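You operate a simulated robot arm through the tools that you are given. There is no shell and no other tool. Be economical: measure what you need, move in short steps, check, and stop when the job is done.

You are at the controls of a simulated robot arm. One attempt, no reset.

Task
Put the oldest jar from the fridge's middle shelf in warming cup 3 and set its slider to 8 h.
Fine: oldest is the lowest week number. Shut the fridge again. Set down upright: what you pick out.

Only the result counts: the job must be done as asked and must still hold three seconds after the hand-in. Knocking over, shifting, dropping, spilling or breaking anything else fails it.

Robot
A 6-joint arm with a two-finger parallel gripper on a trunk, on a base that drives. Base frame: it is fixed to the floor where the robot stands at the start and does not move with it; the origin is under the middle of the robot, x ahead of it, y to its left, z up. Readings come in mm, degrees, newtons and seconds.
With the tool pointing down near the work surface it reaches from about 300 to 700 mm from the robot's upright axis, wherever it stands. Its first joint turns from -166.0 to 166.0 degrees. Places, roughly: fridge door [1000, 200, 800]; slider three [1100, -400, 800]; warming cup three [1100, -500, 800]. Payload 4.1 kg.
The tool frame sits at the grasp point between the pads (the TCP): z along the fingers, y along the line on which they close. The tips reach 23 mm beyond it. The gripper opens to 94 mm. The fingers are 38 mm wide and 10 mm thick; the gripper's body (54 by 96 mm) begins 39 mm behind the TCP.
Orientation is that of the tool frame in the base frame, as a unit quaternion [w, x, y, z]. With the fingers straight down and closing along the base's y, the tool's x points along the base's -x, its y along +y and its z along -z.

Tools
- The arm moves only by the tool apply_moves. Its arguments are lists of equal length, an entry for each row: "delta_pos": the shift along the base's x, y, z in mm, a list of three; "rot": the turn, a rotation vector about the base's x, y, z in degrees, a list of three; "claw": the gripper command, from -1 (shut) to 1 (fully open), values between in proportion. In form: {"delta_pos": [[tx, ty, tz], ...], "rot": [[rx, ry, rz], ...], "claw": [claw, ...]}. A call has 1 to 8 rows; each row is the pose to reach, as a shift and turn from the pose commanded when the call began. Rows are played at 5 a second. More than 50 mm and 8.6 degrees between two rows, or a gripper value outside its range, and nothing of the call is played. Where a pose cannot be reached the arm comes as near as it can. A force on the tool above 70 N (or 10 N above the force at the start of the call, whichever is more), or a blocked arm, ends the call early, and 0.2 s more pass. The fingers move at their own pace (about 45 mm/s each) and stop on an object; they squeeze with about 35 N. The grip force told is the motor's: it shows also when the fingers shut on nothing. Time passes only in rows, and 0.2 s behind the last, so rows that repeat a pose let the fingers close. It gives the time, the measured TCP pose, the force on the tool (base axes), the opening and the grip force at its end, in the units of the frame above (readings bear some noise), with the torque about the TCP (base axes, N m) and any sound that the robot's microphone picked up, and new pictures: "views" is both (left out), scene, wrist or none.
- Cameras (640 x 400 px; columns grow to the right, rows downward): "scene" is now at [25.6, 136.8, 1344.6]; the picture's right is [-0.44, -0.90, 0.00], its down [-0.40, 0.19, -0.90] and it looks along [0.81, -0.39, -0.44] (base axes); focal length 286 px, centre (320, 200). "wrist" rides on the gripper at [86, 16, -74] in the tool frame; the picture's right is [-0.18, 0.98, 0.00], its down [-0.58, -0.11, -0.81] and it looks along [-0.79, -0.15, 0.59] (tool axes); focal length 243 px, centre (320, 200). There is no depth. A picture from a camera that has moved, and an enlarged one, comes with that camera's place and axes in the base frame and with its lens. The place of the scene camera against the robot may be out by one fixed shift of up to 18 mm in any direction.
- raise_lower(by): slides the trunk up (or, below 0, down) by that many mm; the arm and the scene camera ride with it, the base frame stays. It gives what a move gives, with no picture.
- roll_base(legs): drives the robot by 1 to 6 legs, each [ahead, turn to the left] in mm and degrees, along the robot's own axes; the way and the turn of a leg run together, so that a leg with both is an arc; at most 1500 mm and 180 degrees a leg. The arm and the cameras ride along, it lands a little off, and it stops where it bumps. It gives what a move gives, and a new picture of the scene camera.
- aim_head(pan, tilt): turns the head with the scene camera to pan (to the left, within 155 degrees either way) and tilt (down, from -29 to 69), counted from straight ahead of the robot. It gives what a move gives, and a new picture of the scene camera.
- close_up(camera, box): a new picture of the part [left, top, right, bottom] of that camera's present view, enlarged. No time passes.
- finish_job(): hands the job in; it is judged then, once.

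Work in short steps. Places have to be worked out from the pictures, the camera data and where the tool is seen: move nearer, look again, correct. Check each grasp and each placing, and mend what went wrong. You have 120 turns and 260 pictures in all, those below and enlarged ones among them. Open the gripper and draw the arm clear of the work before you hand the job in, unless the task says otherwise; then end with one line.

The tools are called after "Emit:" as name(argument=value, ...) on one line, values as JSON. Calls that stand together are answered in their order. apply_moves: Moves the arm, as the interface text tells. Its arguments: {"type":"object","properties":{"delta_pos":{"type":"array","items":{"type":"array","items":{"type":"number"}}},"rot":{"type":"array","items":{"type":"array","items":{"type":"number"}}},"claw":{"type":"array","items":{"type":"number"}},"views":{"type":"string","enum":["both","scene","wrist","none"]}},"required":["delta_pos","rot","claw"]} The other tools are called the same way: raise_lower (by) slides the trunk up or down; roll_base (legs) drives the base; aim_head (pan, tilt) turns the head that bears the scene camera; close_up (camera, box) takes an enlarged picture of a part of a camera's view; finish_job () hands the job in.

At the start:

```text
clock: 0.0
eef_pos: [447.3, -69.1, 1062.7]
tcp_rot: [0.0, 0.0, 1.0, 0.0]
contact_force: [-1.1, 0.6, 0.0]
torque: [0.02, 0.01, 0.03]
grip_width: 94.0
grip_force: 0.2
trunk travel left (down, up): [-275.0, 315.0]
robot x, y, heading: [-0.7, 1.8, 0.1]
head pan, tilt: [-25.8, 26.4]
```

scene: 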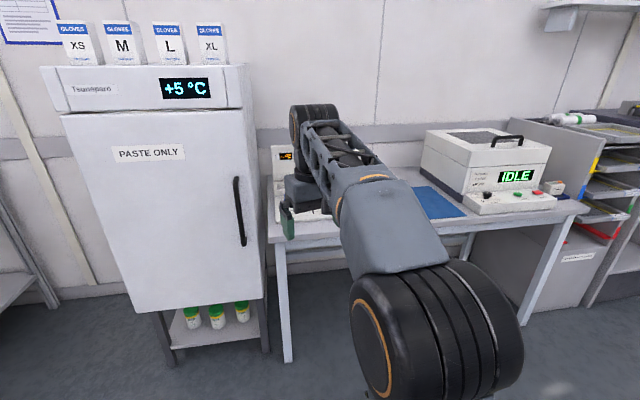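
wrist: 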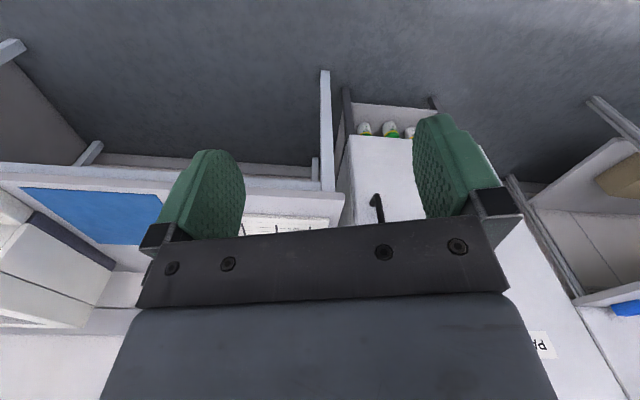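

The fridge is left of center, and the warmer is behind the arm. I'll aim the head at the fridge and enlarge the view to locate the handle.

Emit:
aim_head(pan=5, tilt=30)

Emit:
close_up(camera="wrist", box=[220, 80, 460, 250])

```text
clock: 1.0
eef_pos: [447.7, -67.9, 1062.4]
tcp_rot: [0.0, 0.0, 1.0, 0.0]
contact_force: [0.7, -1.0, -0.1]
torque: [0.0, 0.04, 0.01]
grip_width: 94.0
grip_force: 0.0
trunk travel left (down, up): [-275.0, 315.0]
robot x, y, heading: [-0.2, 1.1, 0.1]
head pan, tilt: [5.0, 30.0]
camera scene: at [33.1, 184.6, 1338.8], right [0.09, -1.0, 0.0], down [-0.5, -0.04, -0.87], along [0.86, 0.07, -0.5], focal length 286 px, centre (320, 200)
```

scene: 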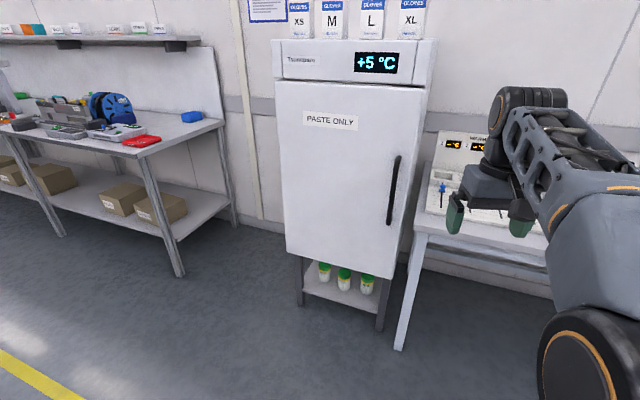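

```text
2.35 times, centred on (340, 165) of wrist
camera zoom: at [362.0, -50.0, 1137.0], right [0.18, 0.98, 0.0], down [0.58, -0.11, 0.81], along [0.79, -0.15, -0.59], focal length 571 px, centre (273, 282)
```

zoom: 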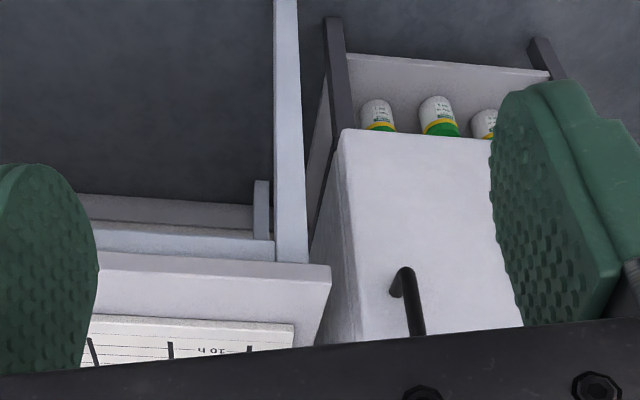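

Triangulating gives a vertical door handle near (899, 4), z 743–1006, with the hinge on the left around y 400. I'll pitch the tool to point forward and move it left, so I can see the warmer.

Emit:
apply_moves(delta_pos=[[0, 10, 0], [0, 20, 0], [0, 40, 0], [0, 60, 0], [0, 80, 0], [0, 100, 0], [0, 120, 0], [0, 140, 0]], rot=[[0, -8.5, 0], [0, -17, 0], [0, -25.5, 0], [0, -34, 0], [0, -42.5, 0], [0, -51, 0], [0, -59.5, 0], [0, -68, 0]], claw=[1, 1, 1, 1, 1, 1, 1, 1], views="none")

Emit:
apply_moves(delta_pos=[[0, 10, 0], [0, 20, 0], [0, 30, 0]], rot=[[0, -8, 0], [0, -16, 0], [0, -22, 0]], claw=[1, 1, 1], views="wrist")

Emit:
aim_head(pan=-32, tilt=32)

```text
clock: 2.8
eef_pos: [446.9, 73.7, 1062.4]
tcp_rot: [0.56, -0.001, 0.828, 0.001]
contact_force: [0.6, 0.3, -0.1]
torque: [-0.01, 0.01, -0.02]
grip_width: 94.1
grip_force: 0.0
trunk travel left (down, up): [-275.0, 315.0]
robot x, y, heading: [-0.7, -1.9, 0.1]
head pan, tilt: [5.0, 30.0]
```

```text
clock: 3.6
eef_pos: [446.9, 102.7, 1062.9]
tcp_rot: [0.707, 0.0, 0.707, 0.0]
contact_force: [0.2, 0.8, 0.6]
torque: [-0.05, -0.01, 0.02]
grip_width: 94.3
grip_force: 0.1
trunk travel left (down, up): [-275.0, 315.0]
robot x, y, heading: [1.0, -2.0, 0.1]
head pan, tilt: [5.0, 30.0]
camera wrist: at [374.2, 120.3, 975.4], right [0.0, 0.98, 0.18], down [-0.81, -0.11, 0.58], along [0.59, -0.15, 0.79], focal length 243 px, centre (320, 200)
```

wrist: 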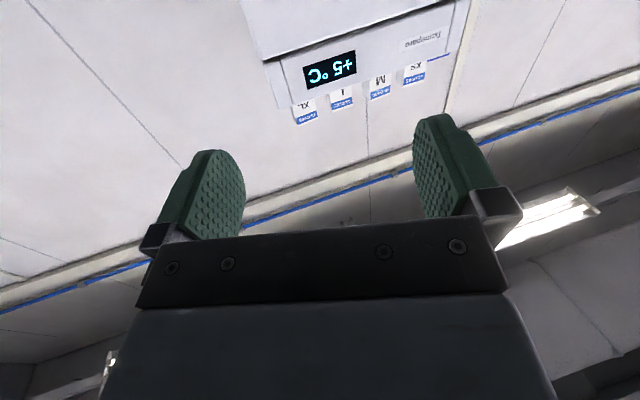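

```text
clock: 4.6
eef_pos: [449.3, 102.7, 1062.1]
tcp_rot: [0.707, 0.0, 0.707, 0.0]
contact_force: [-0.3, 0.0, -0.1]
torque: [0.0, 0.01, 0.02]
grip_width: 93.9
grip_force: 0.0
trunk travel left (down, up): [-275.0, 315.0]
robot x, y, heading: [-2.2, 1.1, -0.0]
head pan, tilt: [-32.0, 32.0]
camera scene: at [19.0, 129.4, 1335.6], right [-0.53, -0.85, 0.0], down [-0.45, 0.28, -0.85], along [0.72, -0.45, -0.53], focal length 286 px, centre (320, 200)
```

scene: 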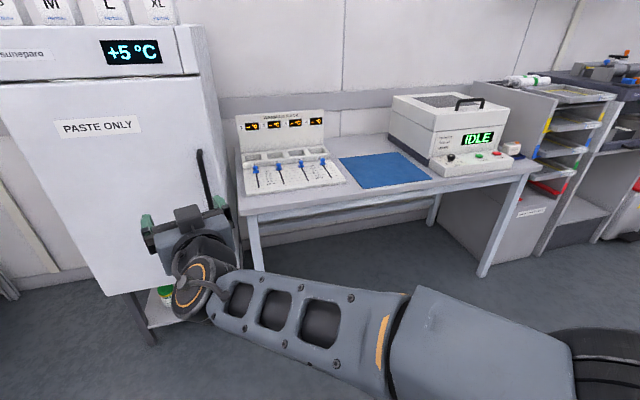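

The warmer is now in view, so I'll zoom in on it.

Emit:
close_up(camera="scene", box=[225, 100, 353, 200])

```text
4.00 times, centred on (289, 150) of scene
camera zoom: at [19.0, 129.4, 1335.6], right [-0.53, -0.85, 0.0], down [-0.45, 0.28, -0.85], along [0.72, -0.45, -0.53], focal length 1145 px, centre (444, 400)
```

zoom: 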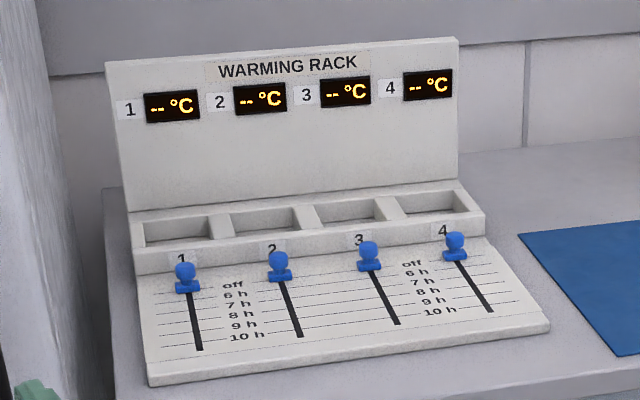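

The rack is clear: cup 3 is near (1165, -453) and slider 3 is in front of it. I'll lower the trunk and drive up to the fridge, a bit right of the door's swing.

Emit:
raise_lower(by=-180)

Emit:
roll_base(legs=[[0, -20], [250, 0], [0, 20]])

Emit:
aim_head(pan=10, tilt=25)

```text
clock: 6.6
eef_pos: [448.2, 101.6, 882.5]
tcp_rot: [0.707, -0.001, 0.707, 0.001]
contact_force: [0.7, -0.5, -0.1]
torque: [0.0, -0.03, 0.01]
grip_width: 94.1
grip_force: 0.1
trunk travel left (down, up): [-95.0, 495.0]
robot x, y, heading: [0.1, -1.7, -0.1]
head pan, tilt: [-32.0, 32.0]
```

```text
clock: 10.6
eef_pos: [687.1, 15.7, 882.3]
tcp_rot: [0.707, 0.0, 0.707, 0.0]
contact_force: [-0.2, -0.3, -0.5]
torque: [-0.02, -0.02, 0.02]
grip_width: 94.2
grip_force: 0.0
trunk travel left (down, up): [-95.0, 495.0]
robot x, y, heading: [240.2, -85.1, -0.2]
head pan, tilt: [-32.0, 32.0]
camera scene: at [258.6, 42.0, 1155.6], right [-0.53, -0.85, 0.0], down [-0.45, 0.28, -0.85], along [0.72, -0.45, -0.53], focal length 286 px, centre (320, 200)
```

scene: 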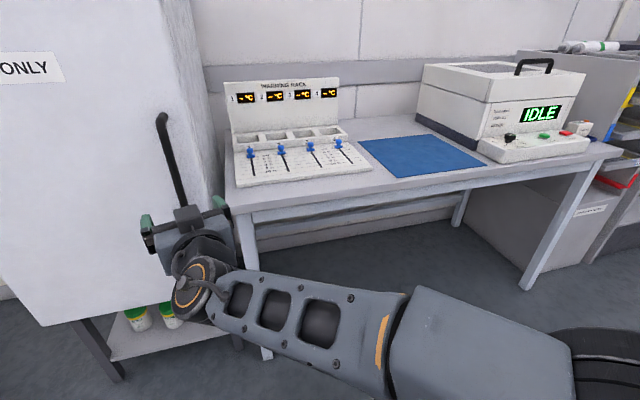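

```text
clock: 11.7
eef_pos: [686.8, 15.6, 881.5]
tcp_rot: [0.707, 0.0, 0.707, -0.001]
contact_force: [0.0, -1.2, 0.1]
torque: [0.01, -0.02, -0.02]
grip_width: 94.0
grip_force: 0.0
trunk travel left (down, up): [-95.0, 495.0]
robot x, y, heading: [239.1, -87.3, -0.3]
head pan, tilt: [10.0, 25.0]
camera scene: at [273.3, 105.4, 1166.7], right [0.17, -0.98, 0.0], down [-0.42, -0.07, -0.91], along [0.89, 0.16, -0.42], focal length 286 px, centre (320, 200)
```

scene: 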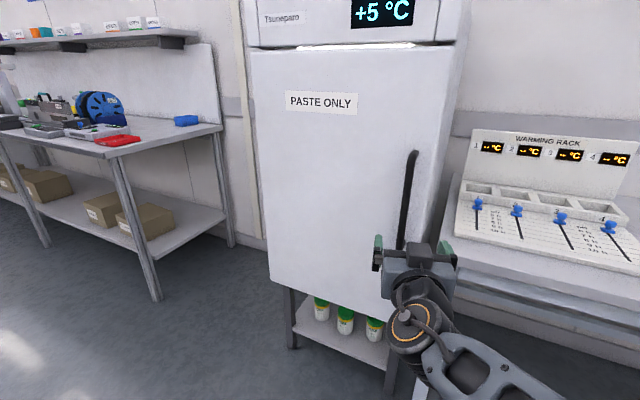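

The handle is nearly in line with the tool, at y≈5. I'll move forward with the gripper open and check.

Emit:
apply_moves(delta_pos=[[45, -5, 0], [90, -10, 0], [130, -10, 0], [165, -10, 0]], rot=[[0, 0, 0], [0, 0, 0], [0, 0, 0], [0, 0, 0]], claw=[1, 1, 1, 1])

```text
clock: 12.7
eef_pos: [853.4, 4.8, 880.7]
tcp_rot: [0.707, -0.001, 0.707, 0.001]
contact_force: [-0.2, 0.3, -0.2]
torque: [0.04, 0.03, 0.0]
grip_width: 94.3
grip_force: 0.1
trunk travel left (down, up): [-95.0, 495.0]
robot x, y, heading: [235.3, -92.2, 0.2]
head pan, tilt: [10.0, 25.0]
camera scene: at [273.0, 105.5, 1166.8], right [0.17, -0.98, 0.0], down [-0.42, -0.07, -0.91], along [0.89, 0.16, -0.42], focal length 286 px, centre (320, 200)
camera wrist: at [779.0, 22.5, 792.9], right [0.0, 0.98, 0.18], down [-0.81, -0.11, 0.58], along [0.59, -0.15, 0.79], focal length 243 px, centre (320, 200)
```

scene: 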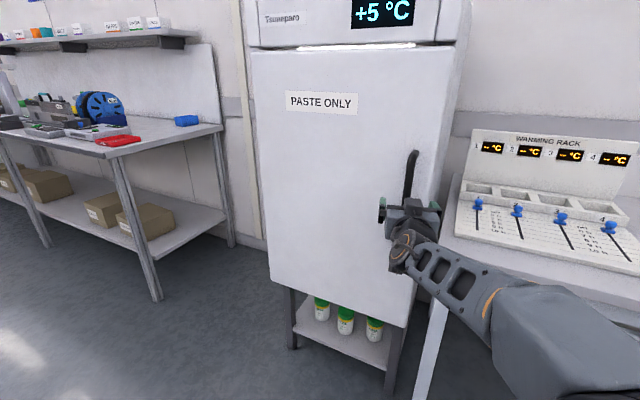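
wrist: 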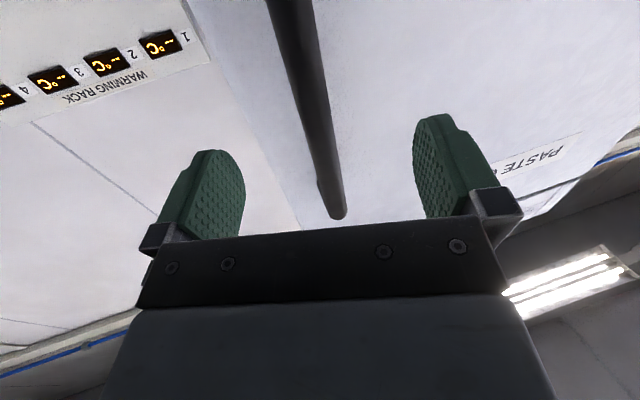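

The bar is centred between the fingers at x≈905. I'll advance 45 mm and close.

Emit:
apply_moves(delta_pos=[[20, -2, 0], [35, -3, 0], [45, -3, 0], [45, -3, 0], [45, -3, 0], [45, -3, 0], [45, -3, 0], [45, -3, 0]], rot=[[0, 0, 0], [0, 0, 0], [0, 0, 0], [0, 0, 0], [0, 0, 0], [0, 0, 0], [0, 0, 0], [0, 0, 0]], claw=[1, 1, 1, -1, -1, -1, -1, -1])

```text
clock: 14.5
eef_pos: [897.6, 2.7, 881.3]
tcp_rot: [0.707, -0.001, 0.707, 0.001]
contact_force: [1.4, 3.6, 0.0]
torque: [0.08, -0.01, 0.0]
grip_width: 17.7
grip_force: 36.1
trunk travel left (down, up): [-95.0, 495.0]
robot x, y, heading: [239.7, -85.3, -0.2]
head pan, tilt: [10.0, 25.0]
camera scene: at [273.4, 105.8, 1166.7], right [0.17, -0.98, 0.0], down [-0.42, -0.07, -0.91], along [0.89, 0.16, -0.42], focal length 286 px, centre (320, 200)
camera wrist: at [824.3, 20.9, 794.9], right [0.0, 0.98, 0.18], down [-0.81, -0.11, 0.58], along [0.59, -0.15, 0.79], focal length 243 px, centre (320, 200)
```

scene: 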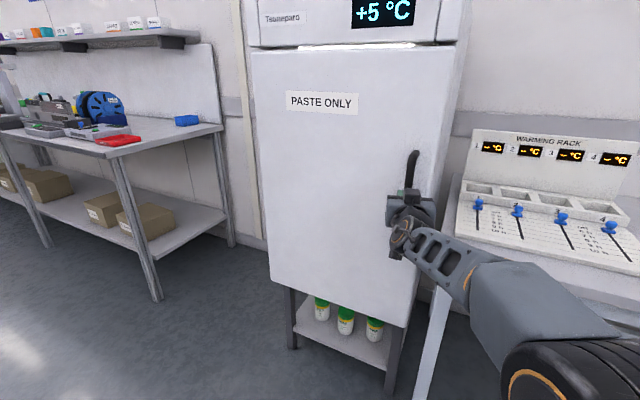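
wrist: 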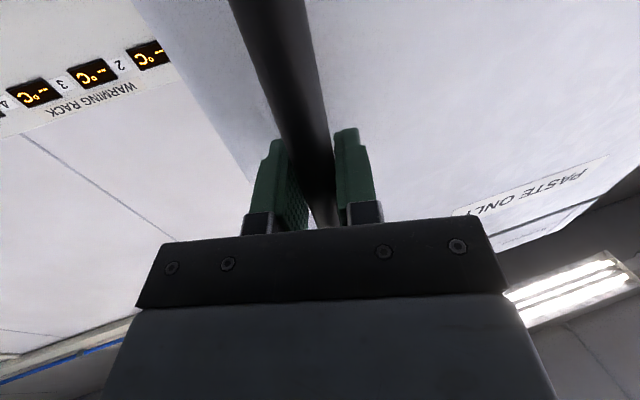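

The grip on the bar is good: 17.7 mm, 36 N. I'll start pulling along the arc, turning with the door.

Emit:
apply_moves(delta_pos=[[-17, 3, 0], [-34, 7, 0], [-51, 11, 0], [-68, 16, 0], [-84, 22, 0], [-100, 29, 0]], rot=[[0, 0, -2], [0, 0, -5], [0, 0, -7.5], [0, 0, -10], [0, 0, -12.5], [0, 0, -15]], claw=[-1, -1, -1, -1, -1, -1])

```text
clock: 15.2
eef_pos: [857.7, 24.6, 881.0]
tcp_rot: [0.705, 0.027, 0.708, -0.029]
contact_force: [16.0, 25.8, 1.2]
torque: [0.55, 1.14, 0.14]
grip_width: 17.5
grip_force: 44.7
trunk travel left (down, up): [-95.0, 495.0]
robot x, y, heading: [241.5, -85.1, 0.9]
head pan, tilt: [10.0, 25.0]
stopped in row 3: the force on the tool passed its limit (the readings are from after the stop); the commanded pose is now the measured one
camera scene: at [272.5, 108.6, 1166.2], right [0.19, -0.98, 0.0], down [-0.42, -0.08, -0.91], along [0.89, 0.17, -0.42], focal length 286 px, centre (320, 200)
camera wrist: at [785.3, 47.9, 795.2], right [0.08, 0.98, 0.18], down [-0.81, -0.04, 0.59], along [0.58, -0.19, 0.79], focal length 243 px, centre (320, 200)
```

scene: 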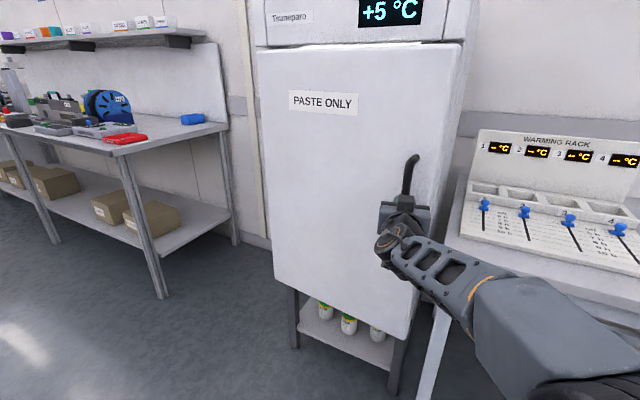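
wrist: 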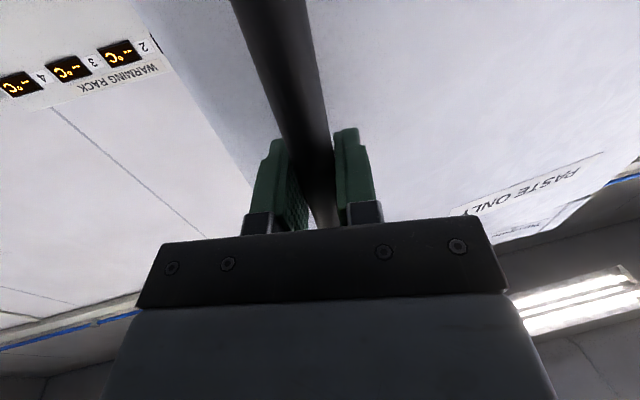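

The door opened about 5–6°, with a sideways force of +26 N in y. The real arc leans more toward +y than I assumed, so I'll continue in small steps with more +y.

Emit:
apply_moves(delta_pos=[[-2, 4, 0], [-8, 8, 0]], rot=[[0, 0, 0], [0, 0, -1]], claw=[-1, -1], views="none")

```text
clock: 15.8
eef_pos: [848.1, 30.0, 882.4]
tcp_rot: [0.704, 0.036, 0.708, -0.038]
contact_force: [15.9, 24.9, -3.9]
torque: [0.53, 0.12, 0.11]
grip_width: 17.7
grip_force: 45.6
trunk travel left (down, up): [-95.0, 495.0]
robot x, y, heading: [242.8, -88.7, 0.9]
head pan, tilt: [10.0, 25.0]
```

The force hasn't changed, so I'll test a pure +y step to see how it responds.

Emit:
apply_moves(delta_pos=[[0, 6, 0], [0, 6, 0]], rot=[[0, 0, 0], [0, 0, 0]], claw=[-1, -1], views="none")

```text
clock: 16.4
eef_pos: [847.3, 30.9, 881.5]
tcp_rot: [0.704, 0.04, 0.708, -0.04]
contact_force: [-7.4, -12.6, -18.0]
torque: [-0.13, 0.03, -0.29]
grip_width: 17.5
grip_force: 45.2
trunk travel left (down, up): [-95.0, 495.0]
robot x, y, heading: [237.6, -90.3, 0.4]
head pan, tilt: [10.0, 25.0]
```

Emit:
apply_moves(delta_pos=[[-8, 3, 0], [-16, 7, 0], [-24, 11, 0]], rot=[[0, 0, -1], [0, 0, -2], [0, 0, -3]], claw=[-1, -1, -1])

```text
clock: 17.2
eef_pos: [824.2, 46.8, 881.9]
tcp_rot: [0.703, 0.054, 0.707, -0.054]
contact_force: [-2.1, -2.0, -22.5]
torque: [0.4, -0.06, 0.19]
grip_width: 17.7
grip_force: 44.6
trunk travel left (down, up): [-95.0, 495.0]
robot x, y, heading: [241.3, -85.1, 0.8]
head pan, tilt: [10.0, 25.0]
camera scene: at [273.0, 106.1, 1166.6], right [0.19, -0.98, 0.0], down [-0.42, -0.08, -0.91], along [0.89, 0.17, -0.42], focal length 286 px, centre (320, 200)
camera wrist: at [754.3, 75.1, 795.3], right [0.15, 0.97, 0.18], down [-0.81, 0.02, 0.59], along [0.57, -0.24, 0.79], focal length 243 px, centre (320, 200)
```

scene: 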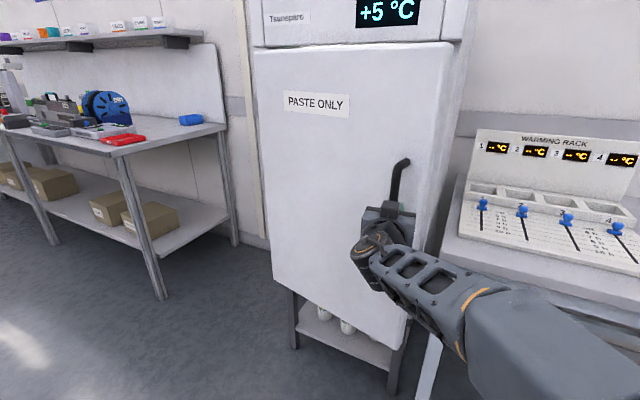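
wrist: 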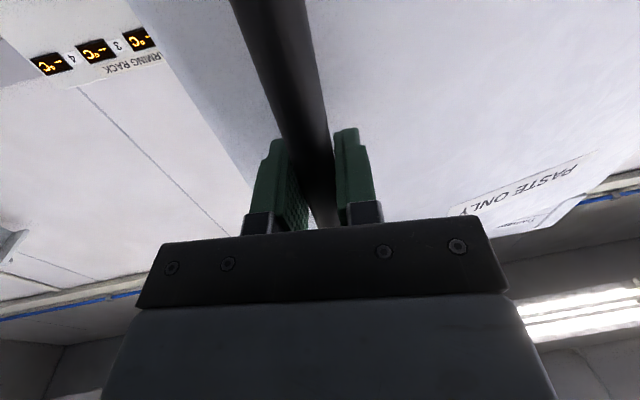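

The path fits an arc whose tangent is now about 37° and which curves about 2.4° per 20 mm. I'll continue along it.

Emit:
apply_moves(delta_pos=[[-16, 12, -1], [-31, 25, -1], [-46, 38, -1]], rot=[[0, 0, -2.4], [0, 0, -4.8], [0, 0, -7.2]], claw=[-1, -1, -1], views="scene")

```text
clock: 18.0
eef_pos: [778.1, 83.8, 880.9]
tcp_rot: [0.7, 0.099, 0.7, -0.099]
contact_force: [10.2, 11.6, -12.1]
torque: [0.32, 0.64, 0.21]
grip_width: 17.7
grip_force: 45.3
trunk travel left (down, up): [-95.0, 495.0]
robot x, y, heading: [242.0, -83.2, 0.3]
head pan, tilt: [10.0, 25.0]
camera scene: at [273.7, 107.3, 1166.6], right [0.19, -0.98, 0.0], down [-0.42, -0.08, -0.91], along [0.89, 0.17, -0.42], focal length 286 px, centre (320, 200)
```

scene: 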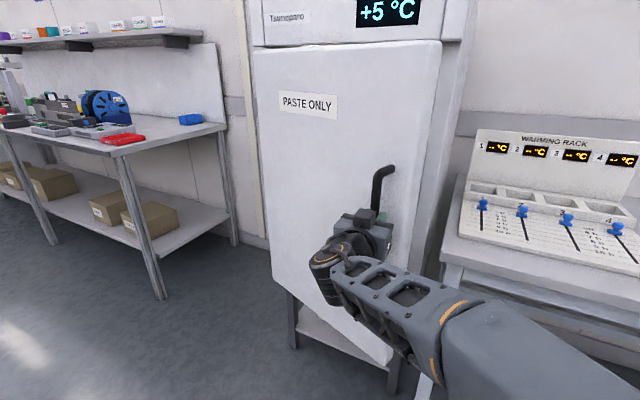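

Tracking well, with low force. Continuing along the arc.

Emit:
apply_moves(delta_pos=[[-18, 17, -1], [-35, 35, -1], [-51, 54, -1], [-67, 74, -1]], rot=[[0, 0, -3], [0, 0, -6], [0, 0, -9], [0, 0, -12]], claw=[-1, -1, -1, -1], views="scene")

```text
clock: 19.0
eef_pos: [713.2, 159.7, 881.7]
tcp_rot: [0.687, 0.169, 0.686, -0.169]
contact_force: [51.1, 32.2, 15.9]
torque: [0.34, 0.04, -0.1]
grip_width: 17.6
grip_force: 44.6
trunk travel left (down, up): [-95.0, 495.0]
robot x, y, heading: [240.4, -88.5, 0.8]
head pan, tilt: [10.0, 25.0]
camera scene: at [276.1, 108.7, 1166.6], right [0.18, -0.98, 0.0], down [-0.42, -0.08, -0.9], along [0.89, 0.17, -0.43], focal length 286 px, centre (320, 200)
```

scene: 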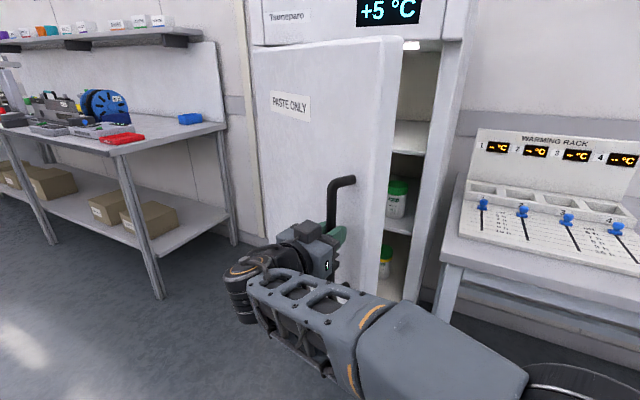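

The door is about 30° open and the jars inside are visible. A refit puts the hinge near (1081, 403) with radius 440, so I'll continue along that arc.

Emit:
apply_moves(delta_pos=[[-4, 10, 0], [-11, 22, 0], [-20, 39, 0], [-29, 56, 0], [-36, 73, 0], [-44, 91, 0]], rot=[[0, 0, -1], [0, 0, -2.5], [0, 0, -4.5], [0, 0, -6.5], [0, 0, -8.5], [0, 0, -10.5]], claw=[-1, -1, -1, -1, -1, -1], views="scene")

```text
clock: 20.4
eef_pos: [669.2, 247.8, 880.6]
tcp_rot: [0.668, 0.234, 0.666, -0.234]
contact_force: [33.4, 12.5, 25.2]
torque: [-0.21, -0.28, 0.12]
grip_width: 17.6
grip_force: 44.7
trunk travel left (down, up): [-95.0, 495.0]
robot x, y, heading: [241.8, -84.2, 0.7]
head pan, tilt: [10.0, 25.0]
camera scene: at [273.8, 106.5, 1166.8], right [0.18, -0.98, 0.0], down [-0.42, -0.08, -0.91], along [0.89, 0.17, -0.42], focal length 286 px, centre (320, 200)
```

scene: 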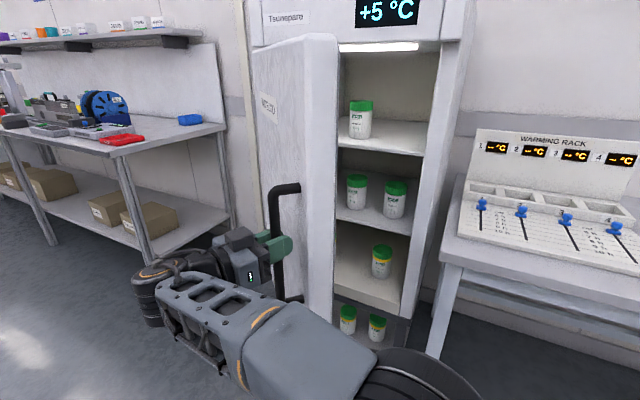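

Nearly 45–50° open. Continuing around with less tool rotation.

Emit:
apply_moves(delta_pos=[[-2, 10, 0], [-6, 24, 0], [-9, 37, 0], [-13, 55, 0], [-16, 74, 0], [-19, 93, 0], [-20, 112, 0]], rot=[[0, 0, -1], [0, 0, -2], [0, 0, -3], [0, 0, -4.5], [0, 0, -6], [0, 0, -7.5], [0, 0, -9]], claw=[-1, -1, -1, -1, -1, -1, -1], views="scene")

```text
clock: 22.0
eef_pos: [640.6, 357.5, 882.1]
tcp_rot: [0.647, 0.287, 0.645, -0.289]
contact_force: [-53.6, -8.1, -17.3]
torque: [0.13, -0.78, -0.13]
grip_width: 17.6
grip_force: 45.1
out of reach, approached as far as the arm can: row 7
trunk travel left (down, up): [-95.0, 495.0]
robot x, y, heading: [238.6, -86.0, 0.7]
head pan, tilt: [10.0, 25.0]
camera scene: at [266.9, 106.8, 1166.6], right [0.19, -0.98, 0.0], down [-0.41, -0.08, -0.91], along [0.89, 0.17, -0.42], focal length 286 px, centre (320, 200)
```

scene: 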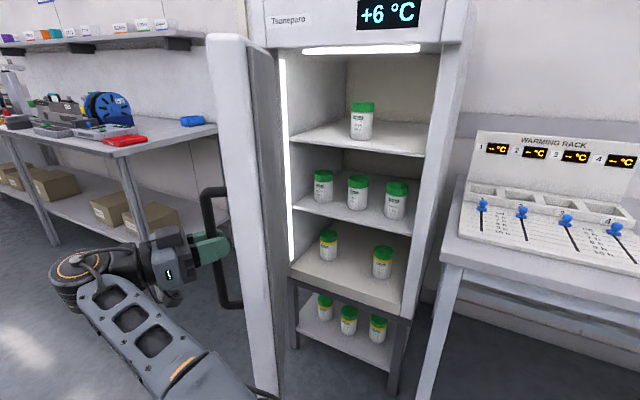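

The door is wide open, and the middle shelf holds three jars. I'll zoom in on their labels.

Emit:
close_up(camera="scene", box=[300, 160, 428, 240])

Emit:
close_up(camera="scene", box=[230, 20, 470, 360])

```text
5.00 times, centred on (364, 200) of scene
camera zoom: at [266.9, 106.8, 1166.6], right [0.19, -0.98, 0.0], down [-0.41, -0.08, -0.91], along [0.89, 0.17, -0.42], focal length 1432 px, centre (100, 200)
```

zoom: 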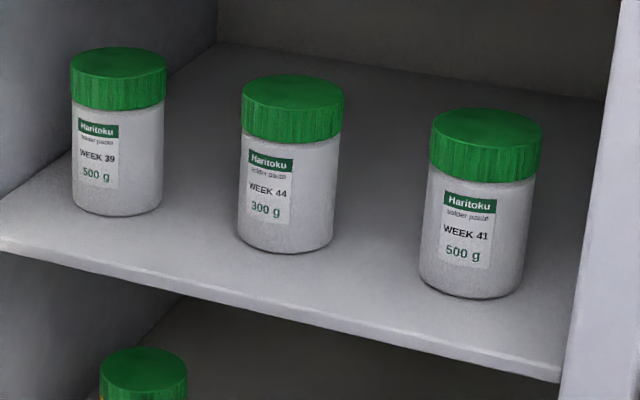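

```text
1.18 times, centred on (350, 190) of scene
camera zoom: at [266.9, 106.8, 1166.6], right [0.19, -0.98, 0.0], down [-0.41, -0.08, -0.91], along [0.89, 0.17, -0.42], focal length 337 px, centre (285, 212)
```

zoom: 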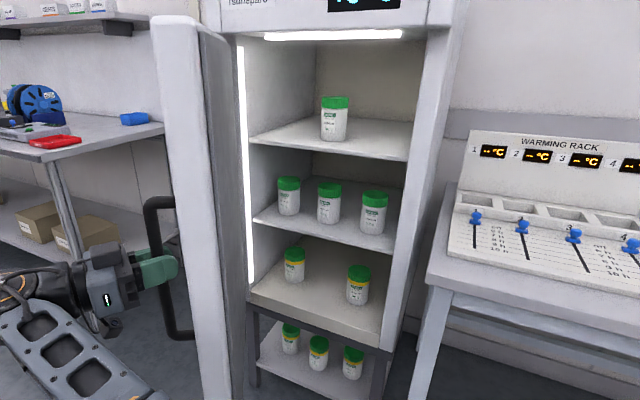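

The middle shelf has WEEK 39, 44 and 41, so the target is week 39, the leftmost. The fridge turns out to be yawed about 18°. I'll release the handle and back off clear of it.

Emit:
apply_moves(delta_pos=[[0, 0, 0], [0, 0, 0], [0, 0, 0], [0, 0, 0], [0, 0, 0], [-30, 20, 0], [-60, 40, 0], [-95, 45, 0]], rot=[[0, 0, 0], [0, 0, 0], [0, 0, 0], [0, 0, 0], [0, 0, 0], [0, 0, 0], [0, 0, 0], [0, 0, 0]], claw=[1, 1, 1, 1, 1, 1, 1, 1], views="scene")

```text
clock: 23.8
eef_pos: [637.8, 357.6, 880.4]
tcp_rot: [0.648, 0.283, 0.647, -0.284]
contact_force: [0.3, -0.3, 0.2]
torque: [0.0, 0.0, 0.0]
grip_width: 94.1
grip_force: 0.0
out of reach, approached as far as the arm can: row 6, 7, 8
trunk travel left (down, up): [-95.0, 495.0]
robot x, y, heading: [238.8, -85.7, 0.6]
head pan, tilt: [10.0, 25.0]
camera scene: at [271.9, 106.4, 1166.7], right [0.18, -0.98, 0.0], down [-0.42, -0.08, -0.91], along [0.89, 0.17, -0.42], focal length 286 px, centre (320, 200)
```

scene: 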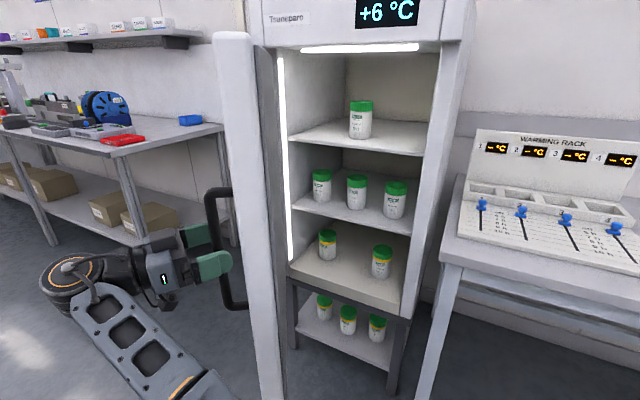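

It's released, but the straight back-off is out of reach. I'll yaw the tool back toward the robot while retreating in -x.

Emit:
apply_moves(delta_pos=[[-12, 0, 0], [-30, 0, 0], [-55, 0, 0], [-85, 0, 0], [-115, -5, 0], [-145, -30, 0], [-165, -70, 0], [-170, -115, 0]], rot=[[0, 0, 6], [0, 0, 12], [0, 0, 18], [0, 0, 24], [0, 0, 30], [0, 0, 37], [0, 0, 44], [0, 0, 50]], claw=[1, 1, 1, 1, 1, 1, 1, 1], views="scene")

```text
clock: 25.6
eef_pos: [520.4, 462.5, 955.2]
tcp_rot: [0.704, 0.064, 0.705, -0.064]
contact_force: [-0.6, 0.5, 0.3]
torque: [-0.02, 0.03, 0.01]
grip_width: 94.1
grip_force: 0.0
out of reach, approached as far as the arm can: row 1, 2, 3, 4, 5, 6, 7, 8
trunk travel left (down, up): [-95.0, 495.0]
robot x, y, heading: [241.0, -86.8, 0.7]
head pan, tilt: [10.0, 25.0]
camera scene: at [271.9, 106.4, 1166.7], right [0.18, -0.98, 0.0], down [-0.42, -0.08, -0.91], along [0.89, 0.17, -0.42], focal length 286 px, centre (320, 200)
```

scene: 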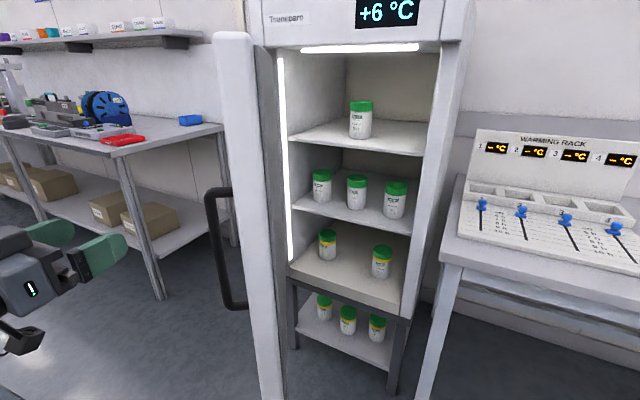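

Clear of the door now. I'll run a zero step to see where the commanded pose sits.

Emit:
apply_moves(delta_pos=[[0, 0, 0]], rot=[[0, 0, 0]], claw=[-1], views="none")

```text
clock: 26.0
eef_pos: [521.0, 462.2, 954.0]
tcp_rot: [0.704, 0.063, 0.705, -0.063]
contact_force: [0.1, -0.8, 0.8]
torque: [-0.03, 0.01, -0.02]
grip_width: 59.3
grip_force: 0.0
trunk travel left (down, up): [-95.0, 495.0]
robot x, y, heading: [238.5, -86.6, 0.5]
head pan, tilt: [10.0, 25.0]
```

Commanded and measured poses agree. I'll back the base up a little to give the arm room, then swing it around the door tip.

Emit:
roll_base(legs=[[-130, 0]])

Emit:
apply_moves(delta_pos=[[0, -40, -10], [10, -80, -20], [20, -125, -30], [30, -170, -40], [40, -215, -50], [60, -260, -55], [80, -300, -55], [105, -340, -55]], rot=[[0, 0, 2], [0, 0, 4], [0, 0, 6], [0, 0, 8], [0, 0, 10], [0, 0, 14], [0, 0, 20], [0, 0, 26]], claw=[-1, -1, -1, -1, -1, -1, -1, -1], views="scene")

```text
clock: 27.3
eef_pos: [391.2, 461.4, 954.4]
tcp_rot: [0.703, 0.064, 0.705, -0.064]
contact_force: [-0.3, -0.9, -0.2]
torque: [0.0, 0.01, -0.01]
grip_width: 0.1
grip_force: 34.8
trunk travel left (down, up): [-95.0, 495.0]
robot x, y, heading: [111.4, -89.2, 0.5]
head pan, tilt: [10.0, 25.0]
camera scene: at [142.9, 103.8, 1166.7], right [0.18, -0.98, 0.0], down [-0.42, -0.08, -0.91], along [0.89, 0.16, -0.42], focal length 286 px, centre (320, 200)
```

scene: 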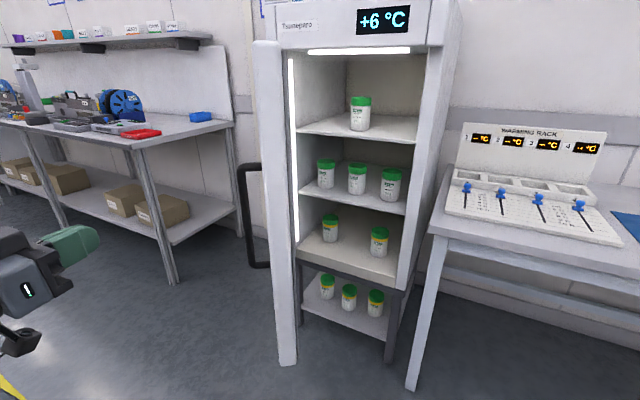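

```text
clock: 29.1
eef_pos: [488.3, 437.7, 1041.7]
tcp_rot: [0.705, -0.033, 0.708, 0.032]
contact_force: [0.4, -0.5, 0.8]
torque: [-0.02, 0.0, 0.04]
grip_width: 0.0
grip_force: 35.2
out of reach, approached as far as the arm can: row 1, 2, 3, 4, 5, 6, 7, 8
trunk travel left (down, up): [-95.0, 495.0]
robot x, y, heading: [108.3, -88.4, 0.4]
head pan, tilt: [10.0, 25.0]
camera scene: at [142.9, 103.7, 1166.7], right [0.18, -0.98, 0.0], down [-0.42, -0.08, -0.91], along [0.89, 0.16, -0.42], focal length 286 px, centre (320, 200)
```

scene: 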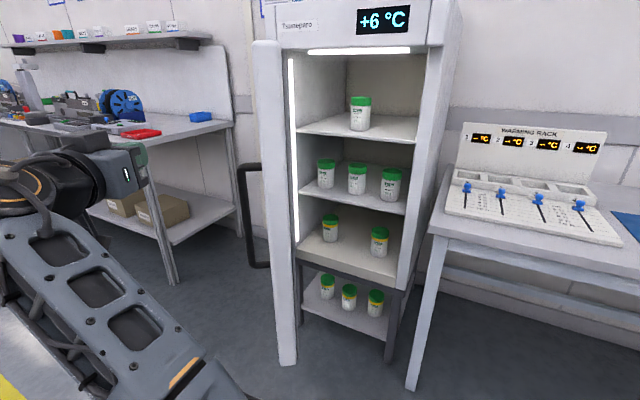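

The arm may be against a joint limit here, so I'll test a plain shift with no rotation.

Emit:
apply_moves(delta_pos=[[0, -30, 0], [0, -60, 0]], rot=[[0, 0, 0], [0, 0, 0]], claw=[-1, -1], views="none")

Emit:
apply_moves(delta_pos=[[0, 0, 0], [0, 0, 0]], rot=[[0, -8, 0], [0, 0, 0]], claw=[-1, -1], views="none")

```text
clock: 29.7
eef_pos: [501.5, 412.4, 1068.2]
tcp_rot: [0.705, -0.032, 0.708, 0.031]
contact_force: [-0.3, -1.1, -0.7]
torque: [0.0, -0.02, 0.01]
grip_width: 0.2
grip_force: 35.0
out of reach, approached as far as the arm can: row 1, 2
trunk travel left (down, up): [-95.0, 495.0]
robot x, y, heading: [111.6, -88.2, 0.6]
head pan, tilt: [10.0, 25.0]
```

```text
clock: 30.3
eef_pos: [501.7, 412.5, 1068.8]
tcp_rot: [0.705, -0.033, 0.708, 0.032]
contact_force: [0.8, 0.4, -0.3]
torque: [0.0, -0.01, -0.02]
grip_width: 0.1
grip_force: 34.9
out of reach, approached as far as the arm can: row 1
trunk travel left (down, up): [-95.0, 495.0]
robot x, y, heading: [110.8, -87.1, 0.5]
head pan, tilt: [10.0, 25.0]
```

Emit:
apply_moves(delta_pos=[[0, 0, 0], [0, 0, 0], [0, 0, 0], [0, 0, 0]], rot=[[0, 8, 0], [0, 16, 0], [0, 24, 0], [0, 32, 0]], claw=[-1, -1, -1, -1], views="none")

Emit:
apply_moves(delta_pos=[[0, -40, -10], [0, -80, -20], [0, -120, -30]], rot=[[0, 0, 0], [0, 0, 0], [0, 0, 0]], claw=[-1, -1, -1], views="scene")

```text
clock: 31.3
eef_pos: [483.6, 373.7, 1020.8]
tcp_rot: [0.511, -0.024, 0.858, 0.039]
contact_force: [-0.4, 0.0, -0.5]
torque: [-0.03, -0.02, 0.03]
grip_width: 0.2
grip_force: 34.8
out of reach, approached as far as the arm can: row 1, 2, 3, 4
trunk travel left (down, up): [-95.0, 495.0]
robot x, y, heading: [110.4, -85.5, 0.3]
head pan, tilt: [10.0, 25.0]
```

```text
clock: 32.1
eef_pos: [483.0, 253.6, 990.1]
tcp_rot: [0.512, -0.024, 0.858, 0.04]
contact_force: [-0.3, 1.1, 0.3]
torque: [0.0, -0.04, -0.02]
grip_width: 0.0
grip_force: 35.2
trunk travel left (down, up): [-95.0, 495.0]
robot x, y, heading: [105.2, -86.5, 0.2]
head pan, tilt: [10.0, 25.0]
camera scene: at [143.0, 104.1, 1166.7], right [0.18, -0.98, 0.0], down [-0.42, -0.08, -0.91], along [0.89, 0.16, -0.42], focal length 286 px, centre (320, 200)
```

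scene: 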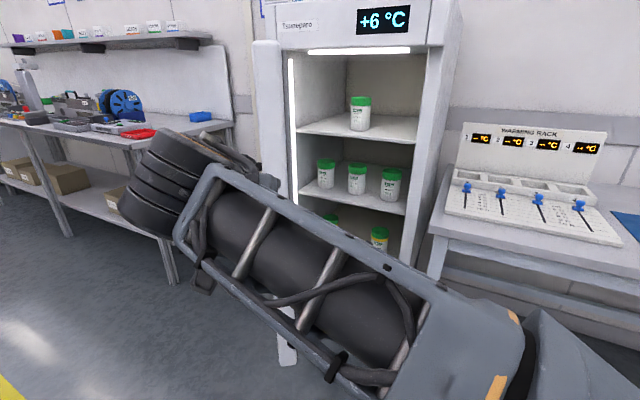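

Pitching the tool down frees the arm. Next I'll move to the right side of the door's inner face, at about z 920.

Emit:
apply_moves(delta_pos=[[10, -40, -15], [30, -80, -30], [60, -110, -45], [95, -130, -60], [130, -135, -70]], rot=[[0, 0, 4], [0, 0, 9], [0, 0, 14], [0, 0, 19], [0, 0, 24]], claw=[-1, -1, -1, -1, -1], views="scene")

```text
clock: 33.3
eef_pos: [614.2, 118.4, 923.2]
tcp_rot: [0.495, -0.2, 0.833, 0.144]
contact_force: [-0.4, 0.0, -0.1]
torque: [0.0, -0.01, -0.04]
grip_width: 0.0
grip_force: 34.9
trunk travel left (down, up): [-95.0, 495.0]
robot x, y, heading: [103.6, -92.7, 0.3]
head pan, tilt: [10.0, 25.0]
camera scene: at [142.5, 103.7, 1166.8], right [0.18, -0.98, 0.0], down [-0.42, -0.08, -0.91], along [0.89, 0.16, -0.42], focal length 286 px, centre (320, 200)
```

scene: 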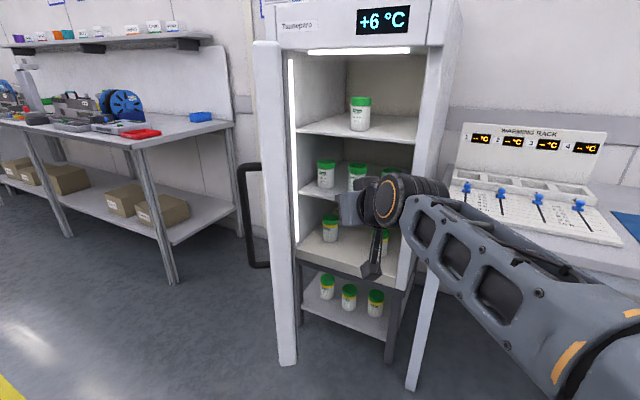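

I'll drive forward 120 mm, then push the door's inner face toward +y.

Emit:
roll_base(legs=[[120, 0]])

Emit:
apply_moves(delta_pos=[[0, 40, 0], [0, 80, 0], [0, 115, 0], [0, 145, 0]], rot=[[0, 0, 3], [0, 0, 6], [0, 0, 9], [0, 0, 12]], claw=[-1, -1, -1, -1])

```text
clock: 34.5
eef_pos: [734.2, 119.6, 923.8]
tcp_rot: [0.494, -0.201, 0.833, 0.145]
contact_force: [-0.5, 1.0, 0.4]
torque: [0.0, 0.02, -0.01]
grip_width: 0.0
grip_force: 34.9
trunk travel left (down, up): [-95.0, 495.0]
robot x, y, heading: [230.5, -94.0, 0.2]
head pan, tilt: [10.0, 25.0]
camera scene: at [263.9, 104.1, 1166.8], right [0.18, -0.98, 0.0], down [-0.42, -0.07, -0.91], along [0.89, 0.16, -0.42], focal length 286 px, centre (320, 200)
```

scene: 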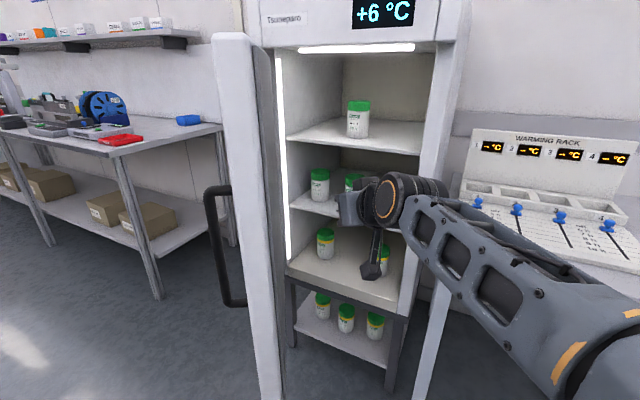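

```text
clock: 35.5
eef_pos: [732.1, 263.1, 922.5]
tcp_rot: [0.475, -0.287, 0.808, 0.195]
contact_force: [-0.1, -1.3, 0.6]
torque: [0.0, 0.02, 0.04]
grip_width: 0.0
grip_force: 35.1
trunk travel left (down, up): [-95.0, 495.0]
robot x, y, heading: [228.2, -89.5, 0.1]
head pan, tilt: [10.0, 25.0]
camera scene: at [263.9, 103.9, 1166.8], right [0.18, -0.98, 0.0], down [-0.42, -0.07, -0.91], along [0.89, 0.16, -0.42], focal length 286 px, centre (320, 200)
camera wrist: at [642.0, 209.6, 882.5], right [-0.57, 0.8, 0.2], down [-0.24, -0.4, 0.89], along [0.79, 0.46, 0.41], focal length 243 px, centre (320, 200)
```

scene: 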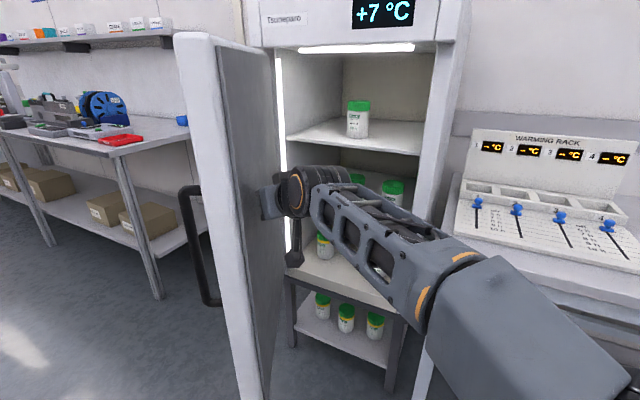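
wrist: 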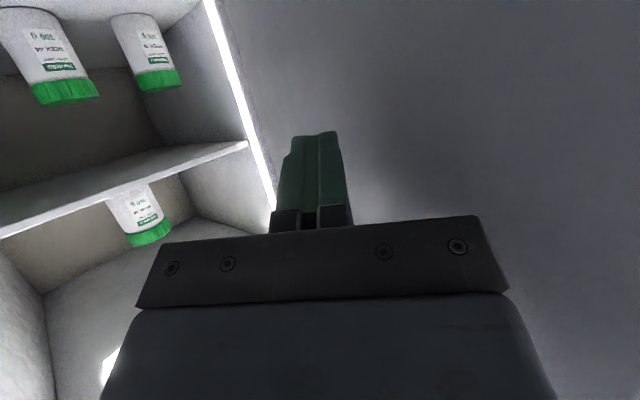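

The door is moving with the push, so I'll keep pushing.

Emit:
apply_moves(delta_pos=[[0, 35, 0], [0, 70, 0], [0, 105, 0], [0, 135, 0], [0, 165, 0]], rot=[[0, 0, 3], [0, 0, 6], [0, 0, 9], [0, 0, 12], [0, 0, 15]], claw=[-1, -1, -1, -1, -1], views="scene")

```text
clock: 36.8
eef_pos: [734.4, 427.1, 922.9]
tcp_rot: [0.446, -0.391, 0.763, 0.257]
contact_force: [-0.2, -0.6, 0.3]
torque: [0.01, 0.03, 0.01]
grip_width: 0.2
grip_force: 35.1
trunk travel left (down, up): [-95.0, 495.0]
robot x, y, heading: [232.1, -85.3, 0.1]
head pan, tilt: [10.0, 25.0]
camera scene: at [263.9, 103.9, 1166.8], right [0.18, -0.98, 0.0], down [-0.42, -0.07, -0.91], along [0.89, 0.16, -0.42], focal length 286 px, centre (320, 200)
```

scene: 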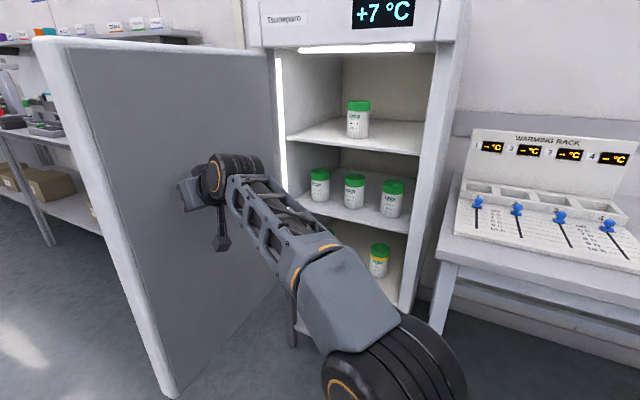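

The door is well past 100° and stays put. I'll retract the arm, straighten the yaw, then drive toward the fridge.

Emit:
apply_moves(delta_pos=[[-5, -40, 0], [-10, -80, 0], [-20, -120, 0], [-30, -160, 0], [-45, -200, 0], [-60, -240, 0], [-75, -275, 0], [-84, -307, 0]], rot=[[0, 0, -5], [0, 0, -12], [0, 0, -19], [0, 0, -26], [0, 0, -33], [0, 0, -40], [0, 0, -47], [0, 0, -53]], claw=[-1, -1, -1, 0, 0.7, 0.7, 0.7, 0.7], views="none")

Emit:
roll_base(legs=[[0, 24], [200, 0]])

```text
clock: 38.5
eef_pos: [651.7, 121.1, 921.9]
tcp_rot: [0.513, -0.007, 0.858, 0.029]
contact_force: [1.2, 0.7, -1.3]
torque: [-0.05, 0.02, -0.01]
grip_width: 79.7
grip_force: 0.0
trunk travel left (down, up): [-95.0, 495.0]
robot x, y, heading: [228.4, -86.6, 0.1]
head pan, tilt: [10.0, 25.0]
```

```text
clock: 41.4
eef_pos: [717.0, 354.3, 922.7]
tcp_rot: [0.497, -0.184, 0.838, 0.134]
contact_force: [0.0, -0.4, 0.4]
torque: [-0.02, 0.0, -0.04]
grip_width: 80.1
grip_force: 0.0
trunk travel left (down, up): [-95.0, 495.0]
robot x, y, heading: [415.4, -4.8, 24.0]
head pan, tilt: [10.0, 25.0]
camera scene: at [373.4, 182.7, 1166.8], right [0.56, -0.83, 0.0], down [-0.35, -0.24, -0.91], along [0.75, 0.5, -0.42], focal length 286 px, centre (320, 200)
```

scene: 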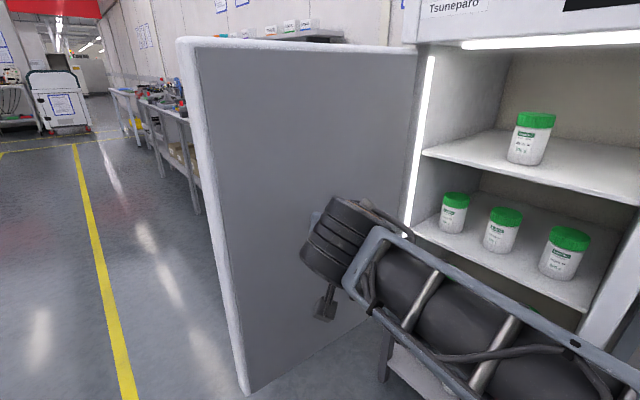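

I'll turn back to face forward and edge a little closer.

Emit:
roll_base(legs=[[0, -24], [110, 0]])

Emit:
aim_head(pan=15, tilt=30)

Emit:
close_up(camera="wrist", box=[0, 0, 640, 400])

```text
clock: 43.9
eef_pos: [949.6, 195.0, 923.3]
tcp_rot: [0.513, -0.001, 0.858, 0.025]
contact_force: [-0.2, 0.1, 0.4]
torque: [0.01, 0.0, -0.01]
grip_width: 80.1
grip_force: 0.1
trunk travel left (down, up): [-95.0, 495.0]
robot x, y, heading: [526.5, -6.1, -0.8]
head pan, tilt: [10.0, 25.0]
camera scene: at [563.3, 183.9, 1166.8], right [0.16, -0.99, 0.0], down [-0.42, -0.07, -0.91], along [0.89, 0.14, -0.42], focal length 286 px, centre (320, 200)
```

scene: 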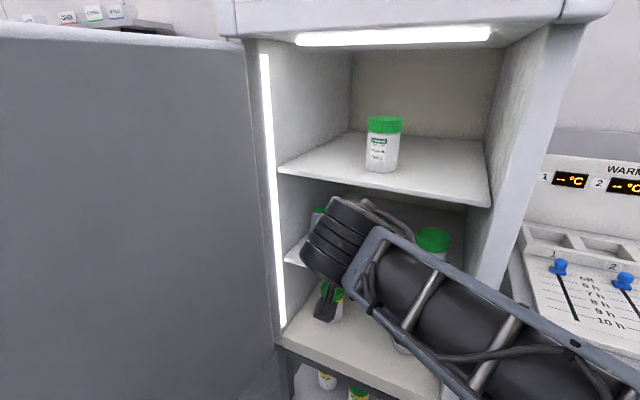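

```text
clock: 44.5
eef_pos: [951.4, 193.6, 922.6]
tcp_rot: [0.514, -0.002, 0.857, 0.026]
contact_force: [0.3, 0.1, -0.8]
torque: [-0.01, 0.01, -0.01]
grip_width: 80.1
grip_force: 0.0
trunk travel left (down, up): [-95.0, 495.0]
robot x, y, heading: [527.6, -6.9, -0.7]
head pan, tilt: [15.0, 30.0]
camera scene: at [560.1, 191.4, 1158.8], right [0.24, -0.97, 0.0], down [-0.48, -0.12, -0.87], along [0.84, 0.21, -0.5], focal length 286 px, centre (320, 200)
```

scene: 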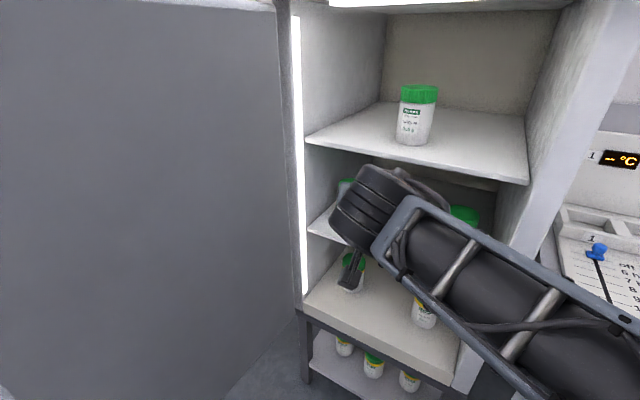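

```text
1.00 times, centred on (320, 200) of wrist (not enlarged: the box is as wide or as high as the picture)
camera zoom: at [845.8, 210.4, 882.0], right [0.06, 0.98, 0.2], down [-0.43, -0.16, 0.89], along [0.9, -0.14, 0.41], focal length 243 px, centre (320, 200)
```

zoom: 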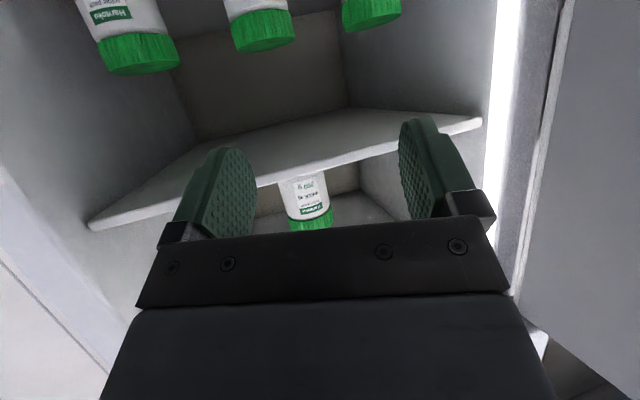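

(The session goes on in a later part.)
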